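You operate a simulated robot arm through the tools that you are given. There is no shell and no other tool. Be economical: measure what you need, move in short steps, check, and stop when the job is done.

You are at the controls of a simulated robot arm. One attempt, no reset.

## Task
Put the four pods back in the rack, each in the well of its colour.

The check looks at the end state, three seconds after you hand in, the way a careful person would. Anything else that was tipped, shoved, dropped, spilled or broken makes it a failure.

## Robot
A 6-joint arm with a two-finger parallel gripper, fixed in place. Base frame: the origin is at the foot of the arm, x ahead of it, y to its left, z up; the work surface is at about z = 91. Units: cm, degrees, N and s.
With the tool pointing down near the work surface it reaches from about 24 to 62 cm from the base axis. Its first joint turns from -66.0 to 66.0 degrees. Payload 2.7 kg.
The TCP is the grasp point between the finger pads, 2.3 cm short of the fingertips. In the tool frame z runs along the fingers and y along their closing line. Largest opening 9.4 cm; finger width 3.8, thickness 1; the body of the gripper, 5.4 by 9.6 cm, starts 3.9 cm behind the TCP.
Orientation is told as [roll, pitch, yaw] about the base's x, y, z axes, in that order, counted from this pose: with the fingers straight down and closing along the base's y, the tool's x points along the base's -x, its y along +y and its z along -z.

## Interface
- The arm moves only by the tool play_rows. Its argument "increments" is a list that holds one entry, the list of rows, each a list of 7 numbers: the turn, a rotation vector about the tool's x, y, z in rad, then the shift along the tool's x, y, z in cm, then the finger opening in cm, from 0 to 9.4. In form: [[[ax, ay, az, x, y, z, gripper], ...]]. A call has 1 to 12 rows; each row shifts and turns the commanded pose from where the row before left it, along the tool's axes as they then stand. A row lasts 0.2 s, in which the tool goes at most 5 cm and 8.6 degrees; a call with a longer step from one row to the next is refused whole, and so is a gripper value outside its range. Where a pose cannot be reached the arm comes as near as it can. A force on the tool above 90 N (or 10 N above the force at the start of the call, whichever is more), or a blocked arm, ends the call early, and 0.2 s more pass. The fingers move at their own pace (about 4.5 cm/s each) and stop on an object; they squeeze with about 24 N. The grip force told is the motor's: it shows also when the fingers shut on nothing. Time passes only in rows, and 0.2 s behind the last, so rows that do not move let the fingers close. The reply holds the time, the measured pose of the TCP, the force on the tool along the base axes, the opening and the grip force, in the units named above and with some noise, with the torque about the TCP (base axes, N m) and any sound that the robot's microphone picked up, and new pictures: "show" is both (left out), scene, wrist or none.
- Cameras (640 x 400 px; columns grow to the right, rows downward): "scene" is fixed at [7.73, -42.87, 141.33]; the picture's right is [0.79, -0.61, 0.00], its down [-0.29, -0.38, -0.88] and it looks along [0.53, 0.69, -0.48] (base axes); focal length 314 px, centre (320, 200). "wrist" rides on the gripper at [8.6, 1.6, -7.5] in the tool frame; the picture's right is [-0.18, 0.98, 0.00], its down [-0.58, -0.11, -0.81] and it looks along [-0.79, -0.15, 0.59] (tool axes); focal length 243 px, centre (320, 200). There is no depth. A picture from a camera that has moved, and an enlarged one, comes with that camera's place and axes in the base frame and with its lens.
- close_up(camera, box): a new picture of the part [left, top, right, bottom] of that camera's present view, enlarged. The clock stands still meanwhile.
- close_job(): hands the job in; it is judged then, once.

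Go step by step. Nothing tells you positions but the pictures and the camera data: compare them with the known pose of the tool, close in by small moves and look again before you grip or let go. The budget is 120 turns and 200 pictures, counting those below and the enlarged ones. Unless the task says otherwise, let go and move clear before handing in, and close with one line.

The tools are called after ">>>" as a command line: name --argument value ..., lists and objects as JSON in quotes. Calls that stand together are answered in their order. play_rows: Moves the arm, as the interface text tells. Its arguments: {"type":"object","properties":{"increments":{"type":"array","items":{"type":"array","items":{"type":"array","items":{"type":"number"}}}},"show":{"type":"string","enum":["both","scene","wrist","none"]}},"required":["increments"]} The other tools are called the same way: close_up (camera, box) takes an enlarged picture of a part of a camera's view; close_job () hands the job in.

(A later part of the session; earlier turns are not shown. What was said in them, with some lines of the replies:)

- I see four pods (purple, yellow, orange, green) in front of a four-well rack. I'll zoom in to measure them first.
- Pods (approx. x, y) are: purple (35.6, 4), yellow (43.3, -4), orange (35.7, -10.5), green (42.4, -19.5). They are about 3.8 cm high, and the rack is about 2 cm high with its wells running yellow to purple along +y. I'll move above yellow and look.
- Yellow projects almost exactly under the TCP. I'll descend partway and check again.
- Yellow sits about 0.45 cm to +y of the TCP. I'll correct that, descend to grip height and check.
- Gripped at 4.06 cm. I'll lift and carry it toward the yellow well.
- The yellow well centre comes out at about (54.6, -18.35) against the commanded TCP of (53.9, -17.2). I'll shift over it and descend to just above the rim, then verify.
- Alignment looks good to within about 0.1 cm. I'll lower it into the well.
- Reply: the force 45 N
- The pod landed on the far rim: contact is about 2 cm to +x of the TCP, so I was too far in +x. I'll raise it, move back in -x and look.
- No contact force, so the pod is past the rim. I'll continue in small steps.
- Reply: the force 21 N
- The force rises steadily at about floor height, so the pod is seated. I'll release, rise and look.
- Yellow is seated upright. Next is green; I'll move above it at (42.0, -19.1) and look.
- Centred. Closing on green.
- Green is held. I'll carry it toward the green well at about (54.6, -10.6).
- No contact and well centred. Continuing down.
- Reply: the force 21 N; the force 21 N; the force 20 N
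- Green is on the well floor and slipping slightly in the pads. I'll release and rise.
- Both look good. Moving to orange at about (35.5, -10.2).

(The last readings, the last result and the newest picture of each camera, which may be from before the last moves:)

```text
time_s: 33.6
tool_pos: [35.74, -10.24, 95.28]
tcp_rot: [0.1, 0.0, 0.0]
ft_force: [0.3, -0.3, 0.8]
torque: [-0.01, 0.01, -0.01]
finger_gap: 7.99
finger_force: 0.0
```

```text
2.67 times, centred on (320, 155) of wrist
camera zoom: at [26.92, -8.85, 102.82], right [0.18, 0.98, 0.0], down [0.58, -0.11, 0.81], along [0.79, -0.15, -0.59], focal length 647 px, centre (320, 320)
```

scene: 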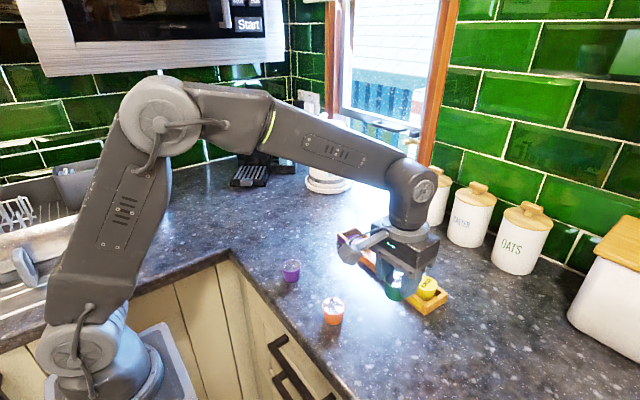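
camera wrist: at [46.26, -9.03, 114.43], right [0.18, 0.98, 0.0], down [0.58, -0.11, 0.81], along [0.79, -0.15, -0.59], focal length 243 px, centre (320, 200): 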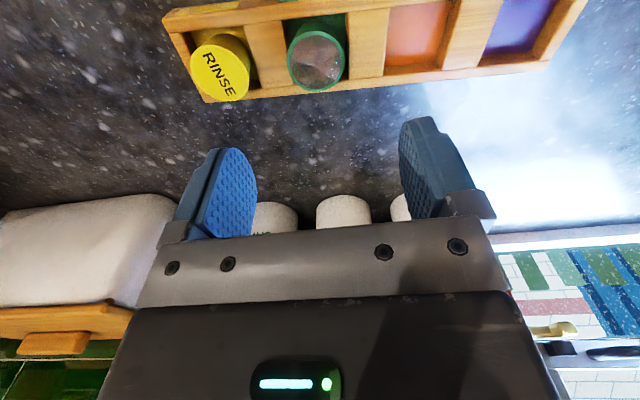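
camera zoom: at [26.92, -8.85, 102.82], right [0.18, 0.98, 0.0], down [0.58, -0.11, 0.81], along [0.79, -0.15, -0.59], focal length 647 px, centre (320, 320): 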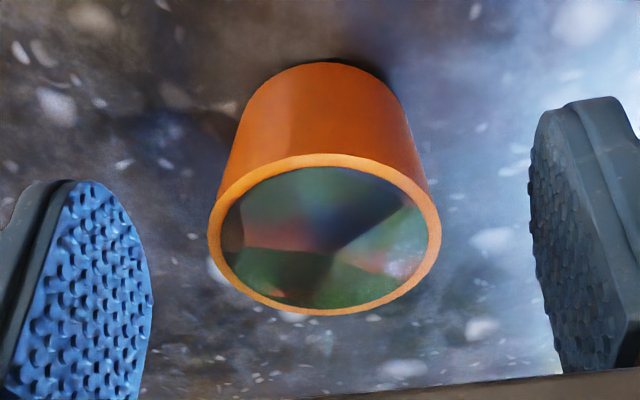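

>>> play_rows --increments '[[[0, 0, 0, -0.12, 0.05, 0, 6.5], [0, 0, 0, 0, 0, 0, 5], [0, 0, 0, 0, 0, 0, 4], [0, 0, 0, 0, 0, 0, 3.5], [0, 0, 0, 0, 0, 0, 3.5], [0, 0, 0, 0, 0, 0, 3.5], [0, 0, 0, 0, 0, -1, 3.5], [0, 0, 0, 0, 0, -2.5, 3.5], [0, 0, 0, 0, 0, -3, 3.5], [0, 0, 0, 0, 0, -3, 3.5], [0, 0, 0, 0, 0, 0, 3.5]]]' --show "wrist"

```text
time_s: 36.0
tool_pos: [35.58, -10.45, 105.07]
tcp_rot: [0.0, 0.0, 0.0]
ft_force: [-0.8, -0.1, 0.0]
torque: [0.02, -0.03, 0.0]
finger_gap: 4.06
finger_force: 24.3
camera wrist: at [26.89, -8.89, 112.57], right [0.18, 0.98, 0.0], down [0.58, -0.11, 0.81], along [0.79, -0.15, -0.59], focal length 243 px, centre (320, 200)
```

wrist: 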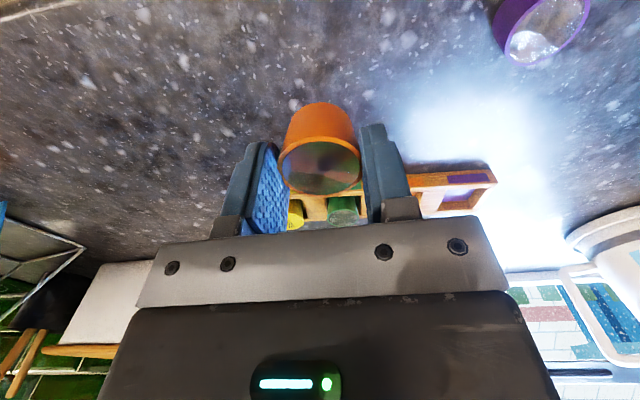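

Carrying orange toward the orange well at about (55.15, -2.5).

>>> play_rows --increments '[[[0, 0, 0, -2, 0.8, 0, 3.5], [0, 0, 0, -3.5, 1.4, 0, 3.5], [0, 0, 0, -3.5, 1.4, 0, 3.5], [0, 0, 0, -3.5, 1.4, 0, 3.5], [0, 0, 0, -3.5, 1.4, 0, 3.5], [0, 0, 0, -2.5, 1, 0, 3.5], [0, 0, 0, -1.1, 0.4, 0, 3.5], [0, 0, 0, 0, 0, 2.5, 3.5], [0, 0, 0, 0, 0, 2.5, 3.5], [0, 0, 0, 0, 0, 1.2, 3.5], [0, 0, 0, 0, 0, 0, 3.5]]]' --show "none"

>>> close_up --camera "scene" --box '[340, 205, 440, 280]'

>>> close_up --camera "wrist" --box '[200, 50, 440, 200]'

```text
time_s: 38.4
tool_pos: [54.99, -2.62, 98.94]
tcp_rot: [0.0, 0.1, -0.1]
ft_force: [-0.2, 0.0, -0.5]
torque: [-0.02, 0.0, 0.01]
finger_gap: 4.06
finger_force: 24.0
```

```text
5.33 times, centred on (390, 242) of scene
camera zoom: at [7.73, -42.87, 141.33], right [0.79, -0.61, 0.0], down [-0.29, -0.38, -0.88], along [0.53, 0.69, -0.48], focal length 1674 px, centre (-53, -27)
```

zoom: 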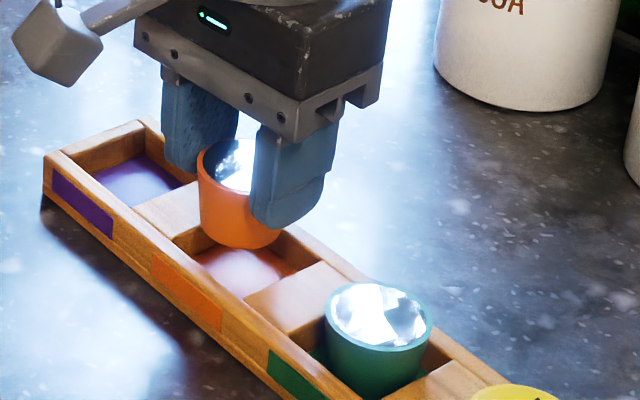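

```text
2.67 times, centred on (320, 125) of wrist
camera zoom: at [46.38, -1.08, 106.41], right [0.18, 0.98, 0.0], down [0.58, -0.11, 0.81], along [0.79, -0.15, -0.59], focal length 647 px, centre (320, 400)
```

zoom: 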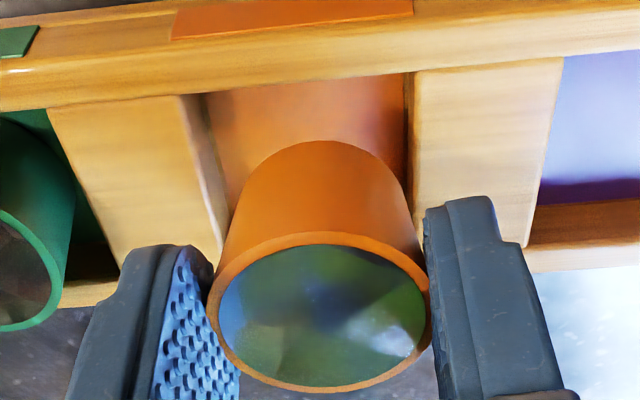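

>>> play_rows --increments '[[[0, 0, 0, 0.1, -0.37, 0, 3.5], [0, 0, 0, 0, 0, 0.6, 3.5], [0, 0, 0, 0, 0, 0.5, 3.5], [0, 0, 0, 0, 0, 0.3, 3.5], [0, 0, 0, 0, 0, 0, 3.5]]]' --show "none"

>>> close_up --camera "scene" --box '[340, 205, 440, 280]'

>>> close_up --camera "wrist" --box '[200, 50, 440, 200]'

```text
time_s: 39.6
tool_pos: [55.13, -2.89, 97.2]
tcp_rot: [0.0, -0.1, 0.1]
ft_force: [0.2, -0.3, -0.7]
torque: [0.02, 0.03, -0.02]
finger_gap: 4.02
finger_force: 23.5
```

```text
5.33 times, centred on (390, 242) of scene
camera zoom: at [7.73, -42.87, 141.33], right [0.79, -0.61, 0.0], down [-0.29, -0.38, -0.88], along [0.53, 0.69, -0.48], focal length 1674 px, centre (-53, -27)
```

zoom: 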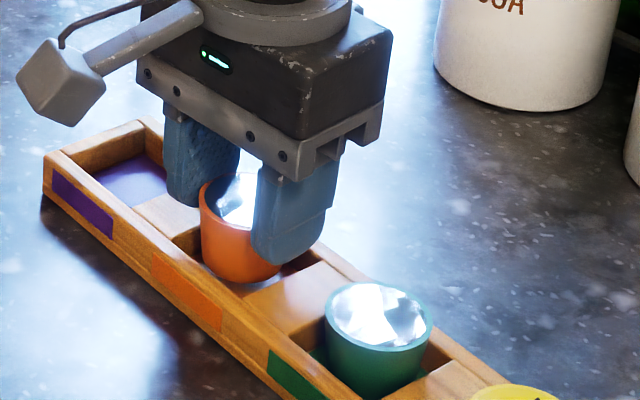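

```text
2.67 times, centred on (320, 125) of wrist
camera zoom: at [46.33, -1.43, 104.73], right [0.18, 0.98, 0.0], down [0.58, -0.11, 0.81], along [0.79, -0.15, -0.59], focal length 647 px, centre (320, 400)
```

zoom: 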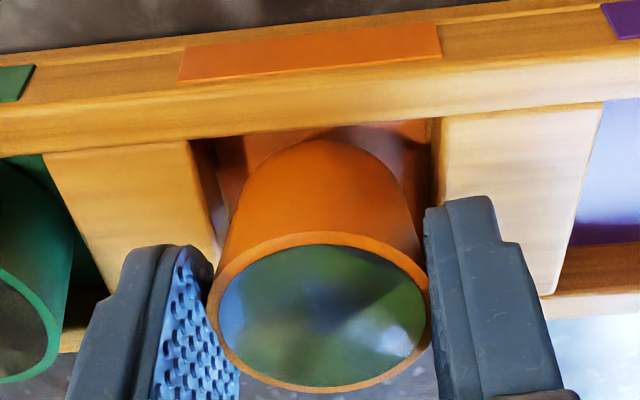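

Matches the green case. Continuing down.

>>> play_rows --increments '[[[0, 0, 0, -0.05, 0, 0.3, 3.5], [0, 0, 0, 0, 0, 0.3, 3.5], [0, 0, 0, 0, 0, 0, 3.5]]]' --show "none"

>>> play_rows --increments '[[[0, 0, 0, 0, 0, 0.3, 3.5], [0, 0, 0, 0, 0, 0, 3.5]]]' --show "none"

>>> play_rows --increments '[[[0, 0, 0, 0, 0, 0.2, 3.5], [0, 0, 0, 0, 0, 0, 3.5]]]' --show "none"

>>> play_rows --increments '[[[0, 0, 0, 0, 0, 0.2, 3.5], [0, 0, 0, 0, 0, 0, 3.5]]]' --show "none"

>>> close_up --camera "scene" --box '[340, 205, 440, 280]'

```text
time_s: 40.4
tool_pos: [55.09, -2.95, 96.58]
tcp_rot: [-0.1, 0.0, 0.1]
ft_force: [-0.7, -0.6, -0.8]
torque: [0.01, 0.0, -0.05]
finger_gap: 4.07
finger_force: 24.4
```

```text
time_s: 41.0
tool_pos: [55.05, -2.98, 96.33]
tcp_rot: [0.0, -0.1, 0.0]
ft_force: [-1.7, -0.6, 0.0]
torque: [0.01, 0.01, -0.01]
finger_gap: 4.08
finger_force: 23.7
```

```text
time_s: 41.6
tool_pos: [55.16, -3.03, 96.08]
tcp_rot: [0.1, 0.0, 0.0]
ft_force: [-2.4, 0.6, 9.1]
torque: [0.0, 0.1, -0.06]
finger_gap: 4.05
finger_force: 23.5
```

```text
time_s: 42.2
tool_pos: [55.2, -2.93, 96.05]
tcp_rot: [0.0, -0.3, 0.1]
ft_force: [-2.9, 0.8, 20.8]
torque: [0.04, -0.01, 0.01]
finger_gap: 4.05
finger_force: 23.6
```

```text
5.33 times, centred on (390, 242) of scene
camera zoom: at [7.68, -42.87, 141.33], right [0.79, -0.61, 0.0], down [-0.29, -0.38, -0.88], along [0.53, 0.69, -0.48], focal length 1674 px, centre (-53, -27)
```

zoom: 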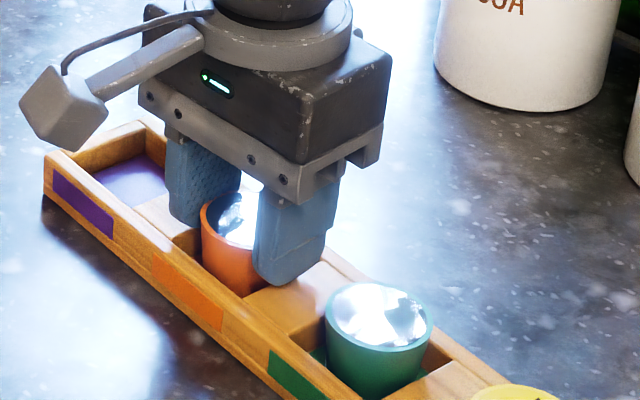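

Floor contact is at the same height as green. Releasing and rising.

>>> play_rows --increments '[[[0, 0, 0, 0, 0, -0.1, 3.8], [0, 0, 0, 0, 0, 0, 4.5], [0, 0, 0, 0, 0, 0, 6], [0, 0, 0, 0, 0, 0, 6.2], [0, 0, 0, 0, 0, -1, 6.2], [0, 0, 0, 0, 0, -3, 6.2], [0, 0, 0, 0, 0, -4, 6.2], [0, 0, 0, 0, 0, -3, 7], [0, 0, 0, 0, 0, 0, 8]]]' --show "none"

>>> close_up --camera "scene" --box '[330, 220, 460, 320]'

```text
time_s: 44.2
tool_pos: [55.29, -3.07, 106.6]
tcp_rot: [0.0, 0.0, 0.0]
ft_force: [-0.4, 0.9, 0.7]
torque: [-0.02, 0.02, -0.01]
finger_gap: 8.01
finger_force: 0.1
```

```text
4.00 times, centred on (395, 270) of scene
camera zoom: at [7.73, -42.87, 141.33], right [0.79, -0.61, 0.0], down [-0.29, -0.38, -0.88], along [0.53, 0.69, -0.48], focal length 1256 px, centre (20, -80)
```

zoom: 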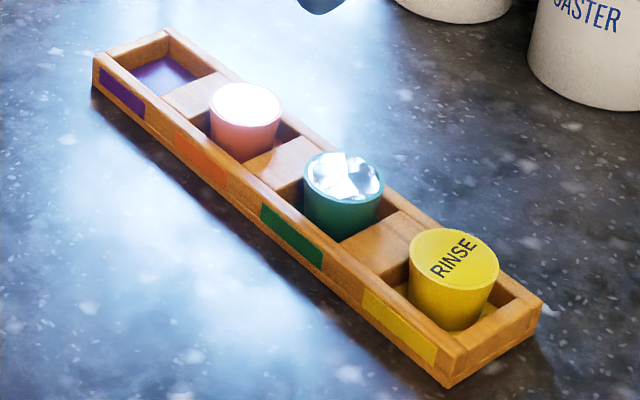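

Orange is seated. Last is purple, at about (35.45, 4.7).

>>> play_rows --increments '[[[0, 0, 0, 2.5, 1, 0, 8], [0, 0, 0, 4, 1.5, 0, 8], [0, 0, 0, 4, 1.5, 0, 8], [0, 0, 0, 4, 1.5, 0, 8], [0, 0, 0, 4, 1.5, 0, 8], [0, 0, 0, 1.15, 0.55, 0, 8], [0, 0, 0, 0, 0, 3, 8], [0, 0, 0, 0, 0, 3, 8], [0, 0, 0, 0, 0, 1.45, 8], [0, 0, 0, 0, 0, 0, 8]]]' --show "none"

>>> close_up --camera "wrist" --box '[200, 50, 440, 200]'

```text
time_s: 46.4
tool_pos: [35.5, 4.82, 99.58]
tcp_rot: [0.0, 0.0, -0.1]
ft_force: [-0.5, 0.2, -0.9]
torque: [-0.01, 0.01, 0.0]
finger_gap: 7.99
finger_force: 0.2
```

```text
2.67 times, centred on (320, 125) of wrist
camera zoom: at [26.78, 6.29, 107.12], right [0.18, 0.98, 0.0], down [0.58, -0.11, 0.81], along [0.79, -0.15, -0.59], focal length 647 px, centre (320, 400)
```

zoom: 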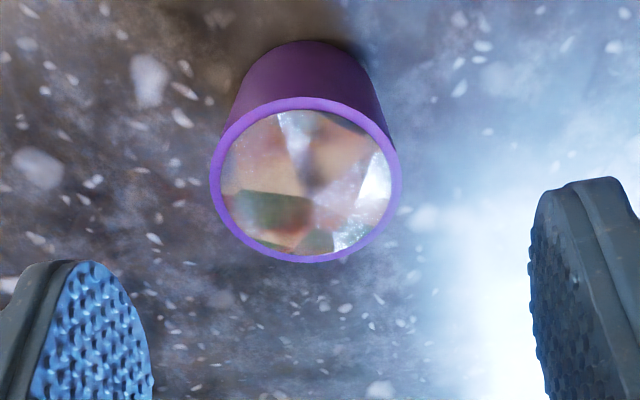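

>>> play_rows --increments '[[[0, 0, 0, -0.1, -0.38, 0, 8], [0, 0, 0, 0, 0, 2, 8], [0, 0, 0, 0, 0, 2.25, 8], [0, 0, 0, 0, 0, 0, 8]]]' --show "none"

>>> close_up --camera "wrist" --box '[200, 80, 440, 230]'

```text
time_s: 47.4
tool_pos: [35.6, 4.39, 95.33]
tcp_rot: [-0.1, 0.1, 0.0]
ft_force: [-0.1, 0.7, 0.6]
torque: [0.01, -0.02, 0.01]
finger_gap: 8.0
finger_force: 0.1
```

```text
2.67 times, centred on (320, 155) of wrist
camera zoom: at [26.9, 5.81, 102.83], right [0.18, 0.98, 0.0], down [0.58, -0.11, 0.81], along [0.79, -0.15, -0.59], focal length 647 px, centre (320, 320)
```

zoom: 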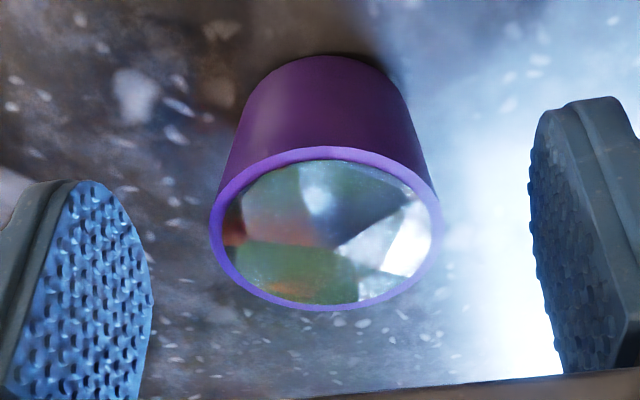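

Centred. Gripping purple and lifting.

>>> play_rows --increments '[[[0, 0, 0, 0, 0.05, 0, 6.5], [0, 0, 0, 0, 0, 0, 5], [0, 0, 0, 0, 0, 0, 4], [0, 0, 0, 0, 0, 0, 3.5], [0, 0, 0, 0, 0, 0, 3.5], [0, 0, 0, 0, 0, 0, 3.5], [0, 0, 0, 0, 0, -1, 3.5], [0, 0, 0, 0, 0, -2.5, 3.5], [0, 0, 0, 0, 0, -3, 3.5], [0, 0, 0, 0, 0, -3, 3.5], [0, 0, 0, 0, 0, 0, 3.5]]]' --show "wrist"

```text
time_s: 49.8
tool_pos: [35.55, 4.26, 104.8]
tcp_rot: [0.0, 0.0, 0.0]
ft_force: [0.1, -0.2, 0.3]
torque: [-0.01, 0.01, -0.06]
finger_gap: 4.03
finger_force: 24.2
camera wrist: at [26.92, 5.85, 112.27], right [0.18, 0.98, 0.0], down [0.58, -0.11, 0.81], along [0.79, -0.15, -0.59], focal length 243 px, centre (320, 200)
```

wrist: 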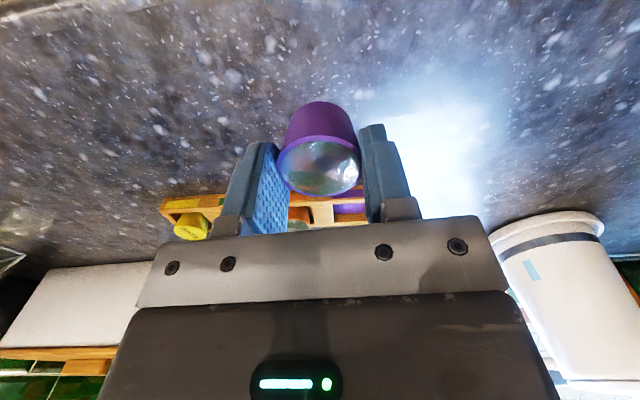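

>>> play_rows --increments '[[[0, 0, 0, -2, 0, 0, 3.5], [0, 0, 0, -3.8, 0.1, 0, 3.5], [0, 0, 0, -3.8, 0.1, 0, 3.5], [0, 0, 0, -3.8, 0.1, 0, 3.5], [0, 0, 0, -3.5, 0.1, 0, 3.5], [0, 0, 0, -2.2, 0, 0, 3.5], [0, 0, 0, -1, 0, 0, 3.5], [0, 0, 0, 0, 0, 2.5, 3.5], [0, 0, 0, 0, 0, 2.5, 3.5], [0, 0, 0, 0, 0, 1.2, 3.5], [0, 0, 0, 0, 0, 0, 3.5]]]' --show "none"

>>> close_up --camera "scene" --box '[320, 195, 420, 270]'

>>> close_up --camera "wrist" --box '[200, 50, 440, 200]'

```text
time_s: 52.2
tool_pos: [55.66, 4.66, 98.63]
tcp_rot: [0.0, 0.0, 0.0]
ft_force: [0.0, 0.3, 0.4]
torque: [-0.03, 0.01, 0.02]
finger_gap: 4.07
finger_force: 23.9
```

```text
5.33 times, centred on (370, 232) of scene
camera zoom: at [7.73, -42.87, 141.33], right [0.79, -0.61, 0.0], down [-0.29, -0.38, -0.88], along [0.53, 0.69, -0.48], focal length 1674 px, centre (53, 27)
```

zoom: 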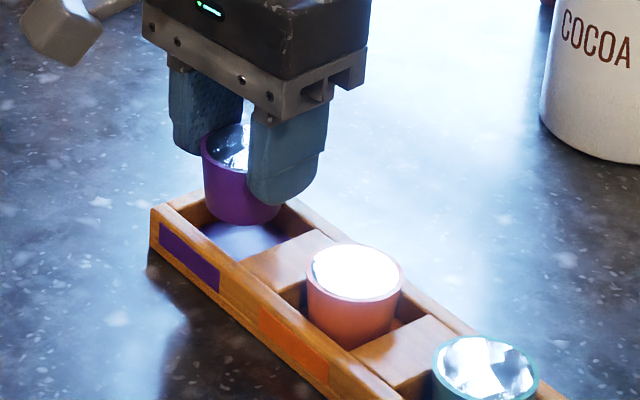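

```text
2.67 times, centred on (320, 125) of wrist
camera zoom: at [46.97, 6.28, 106.14], right [0.18, 0.98, 0.0], down [0.58, -0.11, 0.81], along [0.79, -0.15, -0.59], focal length 647 px, centre (320, 400)
```

zoom: 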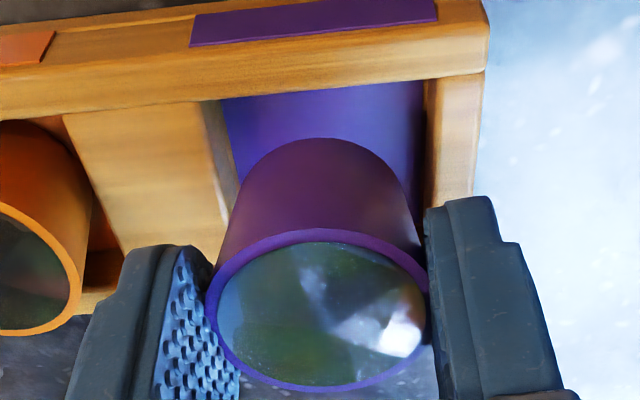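

>>> play_rows --increments '[[[0, 0, 0, -0.12, 0.03, 0, 3.5], [0, 0, 0, 0, 0, 0.6, 3.5], [0, 0, 0, 0, 0, 0.5, 3.5], [0, 0, 0, 0, 0, 0.3, 3.5], [0, 0, 0, 0, 0, 0, 3.5]]]' --show "none"

>>> close_up --camera "scene" --box '[320, 195, 420, 270]'

>>> close_up --camera "wrist" --box '[200, 50, 440, 200]'

```text
time_s: 53.4
tool_pos: [55.83, 4.72, 97.08]
tcp_rot: [0.0, -0.1, 0.0]
ft_force: [-1.1, -0.7, 0.1]
torque: [-0.01, 0.01, -0.01]
finger_gap: 4.04
finger_force: 23.8
```

```text
5.33 times, centred on (370, 232) of scene
camera zoom: at [7.73, -42.87, 141.33], right [0.79, -0.61, 0.0], down [-0.29, -0.38, -0.88], along [0.53, 0.69, -0.48], focal length 1674 px, centre (53, 27)
```

zoom: 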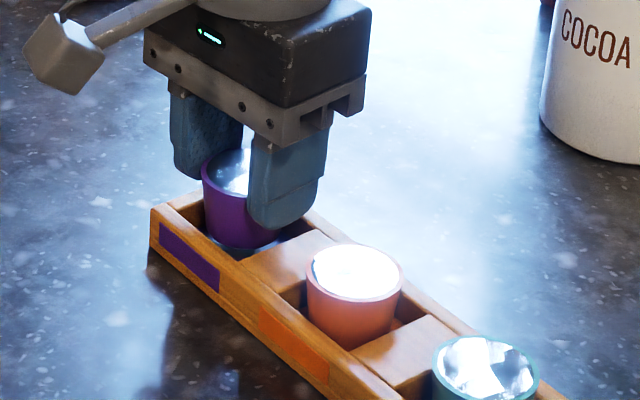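

```text
2.67 times, centred on (320, 125) of wrist
camera zoom: at [47.09, 6.27, 104.7], right [0.18, 0.98, 0.0], down [0.58, -0.11, 0.81], along [0.79, -0.15, -0.59], focal length 647 px, centre (320, 400)
```

zoom: 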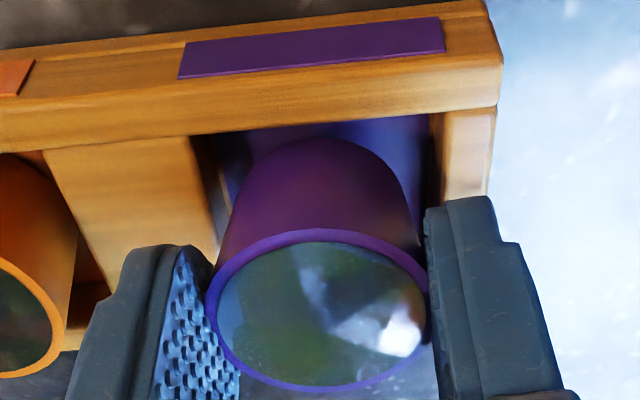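

Same geometry as the earlier wells. Continuing down in small steps.

>>> play_rows --increments '[[[0, 0, 0, 0, 0, 0.3, 3.5], [0, 0, 0, 0, 0, 0.3, 3.5], [0, 0, 0, 0, 0, 0, 3.5]]]' --show "none"

>>> play_rows --increments '[[[0, 0, 0, 0, 0, 0.3, 3.5], [0, 0, 0, 0, 0, 0, 3.5]]]' --show "none"

>>> play_rows --increments '[[[0, 0, 0, 0, 0, 0.2, 3.5], [0, 0, 0, 0, 0, 0, 3.5]]]' --show "none"

>>> play_rows --increments '[[[0, 0, 0, 0, 0, 0.15, 3.5], [0, 0, 0, 0, 0, 0, 3.5]]]' --show "none"

>>> close_up --camera "scene" --box '[320, 195, 420, 270]'

```text
time_s: 54.2
tool_pos: [55.75, 4.66, 96.67]
tcp_rot: [0.0, 0.0, 0.1]
ft_force: [-1.2, -0.2, -0.5]
torque: [0.0, -0.03, 0.02]
finger_gap: 4.04
finger_force: 24.5
```

```text
time_s: 54.8
tool_pos: [55.85, 4.62, 96.26]
tcp_rot: [0.0, 0.0, 0.0]
ft_force: [-1.1, -0.5, 0.6]
torque: [0.04, 0.0, 0.02]
finger_gap: 4.05
finger_force: 23.8
```

```text
time_s: 55.4
tool_pos: [55.78, 4.71, 96.07]
tcp_rot: [0.0, -0.1, -0.1]
ft_force: [-1.3, -2.0, 3.6]
torque: [-0.06, 0.04, 0.01]
finger_gap: 4.04
finger_force: 23.9
```

```text
time_s: 56.0
tool_pos: [55.83, 4.77, 96.01]
tcp_rot: [-0.1, -0.3, 0.0]
ft_force: [0.3, -1.9, 16.3]
torque: [-0.04, 0.02, -0.04]
finger_gap: 4.04
finger_force: 23.9
```

```text
5.33 times, centred on (370, 232) of scene
camera zoom: at [7.7, -42.88, 141.33], right [0.79, -0.61, 0.0], down [-0.29, -0.38, -0.88], along [0.53, 0.69, -0.48], focal length 1674 px, centre (53, 27)
```

zoom: 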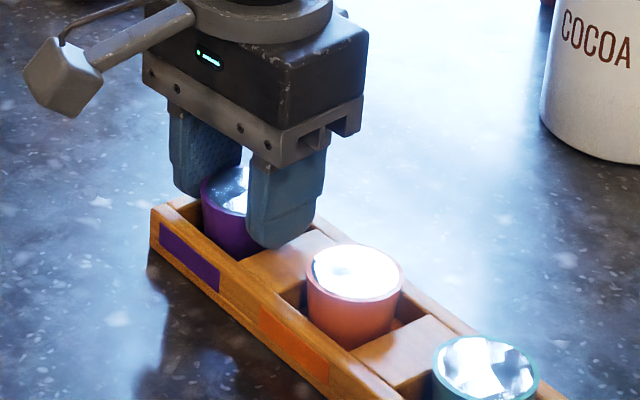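

Purple is on the floor of its well. I'll release, rise and back away.

>>> play_rows --increments '[[[0, 0, 0, 0, 0, -0.1, 3.8], [0, 0, 0, 0, 0, 0, 4.5], [0, 0, 0, 0, 0, 0, 6], [0, 0, 0, 0, 0, 0, 6.2], [0, 0, 0, 0, 0, -1, 6.2], [0, 0, 0, 0, 0, -3, 6.2], [0, 0, 0, 0, 0, -4, 6.2], [0, 0, 0, 0, 0, -4, 7], [0, 0, 0, 4, 0, -2, 8], [0, 0, 0, 4, 0, 0, 8], [0, 0, 0, 4, 0, 0, 8], [0, 0, 0, 0, 0, 0, 8]]]'

>>> close_up --camera "scene" --box '[330, 220, 460, 320]'

>>> close_up --camera "wrist" --box '[80, 60, 400, 220]'

```text
time_s: 58.6
tool_pos: [43.9, 4.76, 110.13]
tcp_rot: [0.1, 0.0, -0.1]
ft_force: [-0.5, -0.1, -0.3]
torque: [-0.02, -0.02, 0.01]
finger_gap: 8.02
finger_force: 0.0
camera wrist: at [35.25, 6.34, 117.66], right [0.18, 0.98, 0.0], down [0.58, -0.11, 0.81], along [0.79, -0.15, -0.59], focal length 243 px, centre (320, 200)
```

scene: 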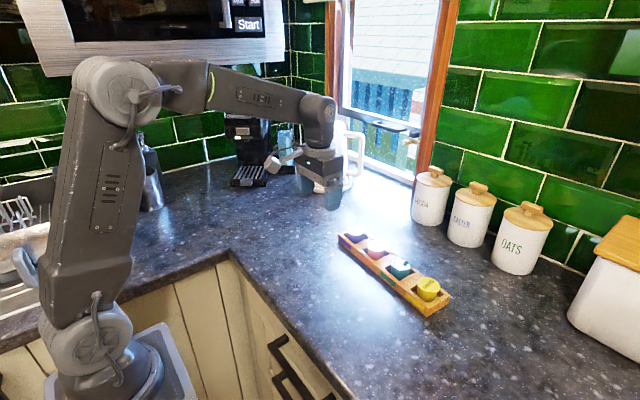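
wrist: 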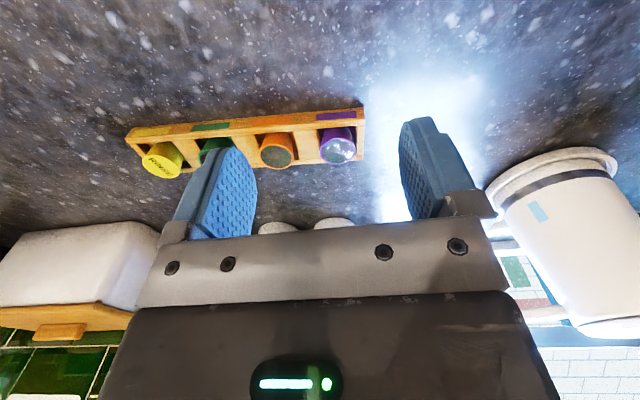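

```text
4.00 times, centred on (395, 270) of scene
camera zoom: at [7.72, -42.87, 141.33], right [0.79, -0.61, 0.0], down [-0.29, -0.38, -0.88], along [0.53, 0.69, -0.48], focal length 1256 px, centre (20, -80)
```

zoom: 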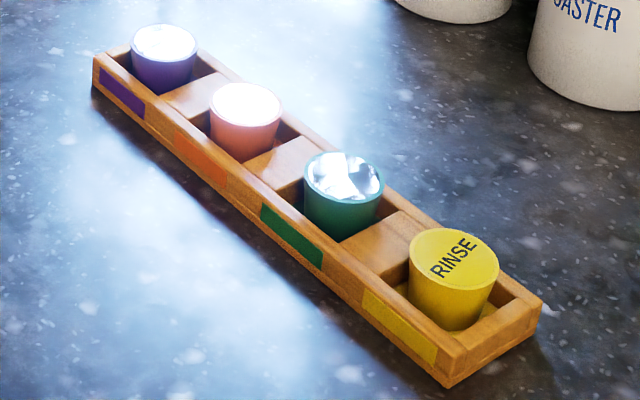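

```text
2.00 times, centred on (240, 140) of wrist
camera zoom: at [35.25, 6.34, 117.66], right [0.18, 0.98, 0.0], down [0.58, -0.11, 0.81], along [0.79, -0.15, -0.59], focal length 485 px, centre (480, 320)
```

zoom: 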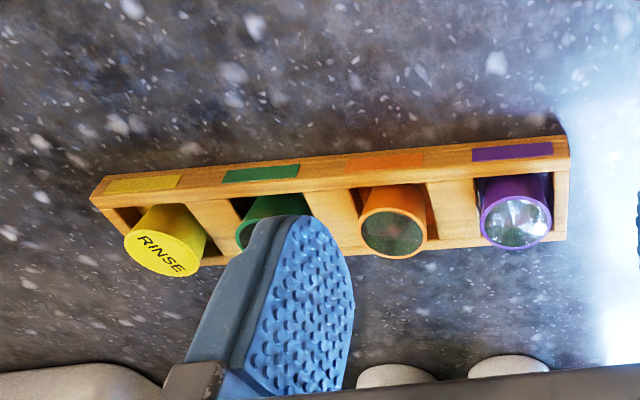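

All four pods sit upright in the wells of their colours, the rack is where it was, and the arm is clear. Handing in.

>>> close_job

```text
The job is handed in.
```

All four pods are back in the rack, each upright in the well of its colour. The yellow pod pressed briefly on the rack's far rim on its first try, but the last pictures showed nothing else moved or tipped.
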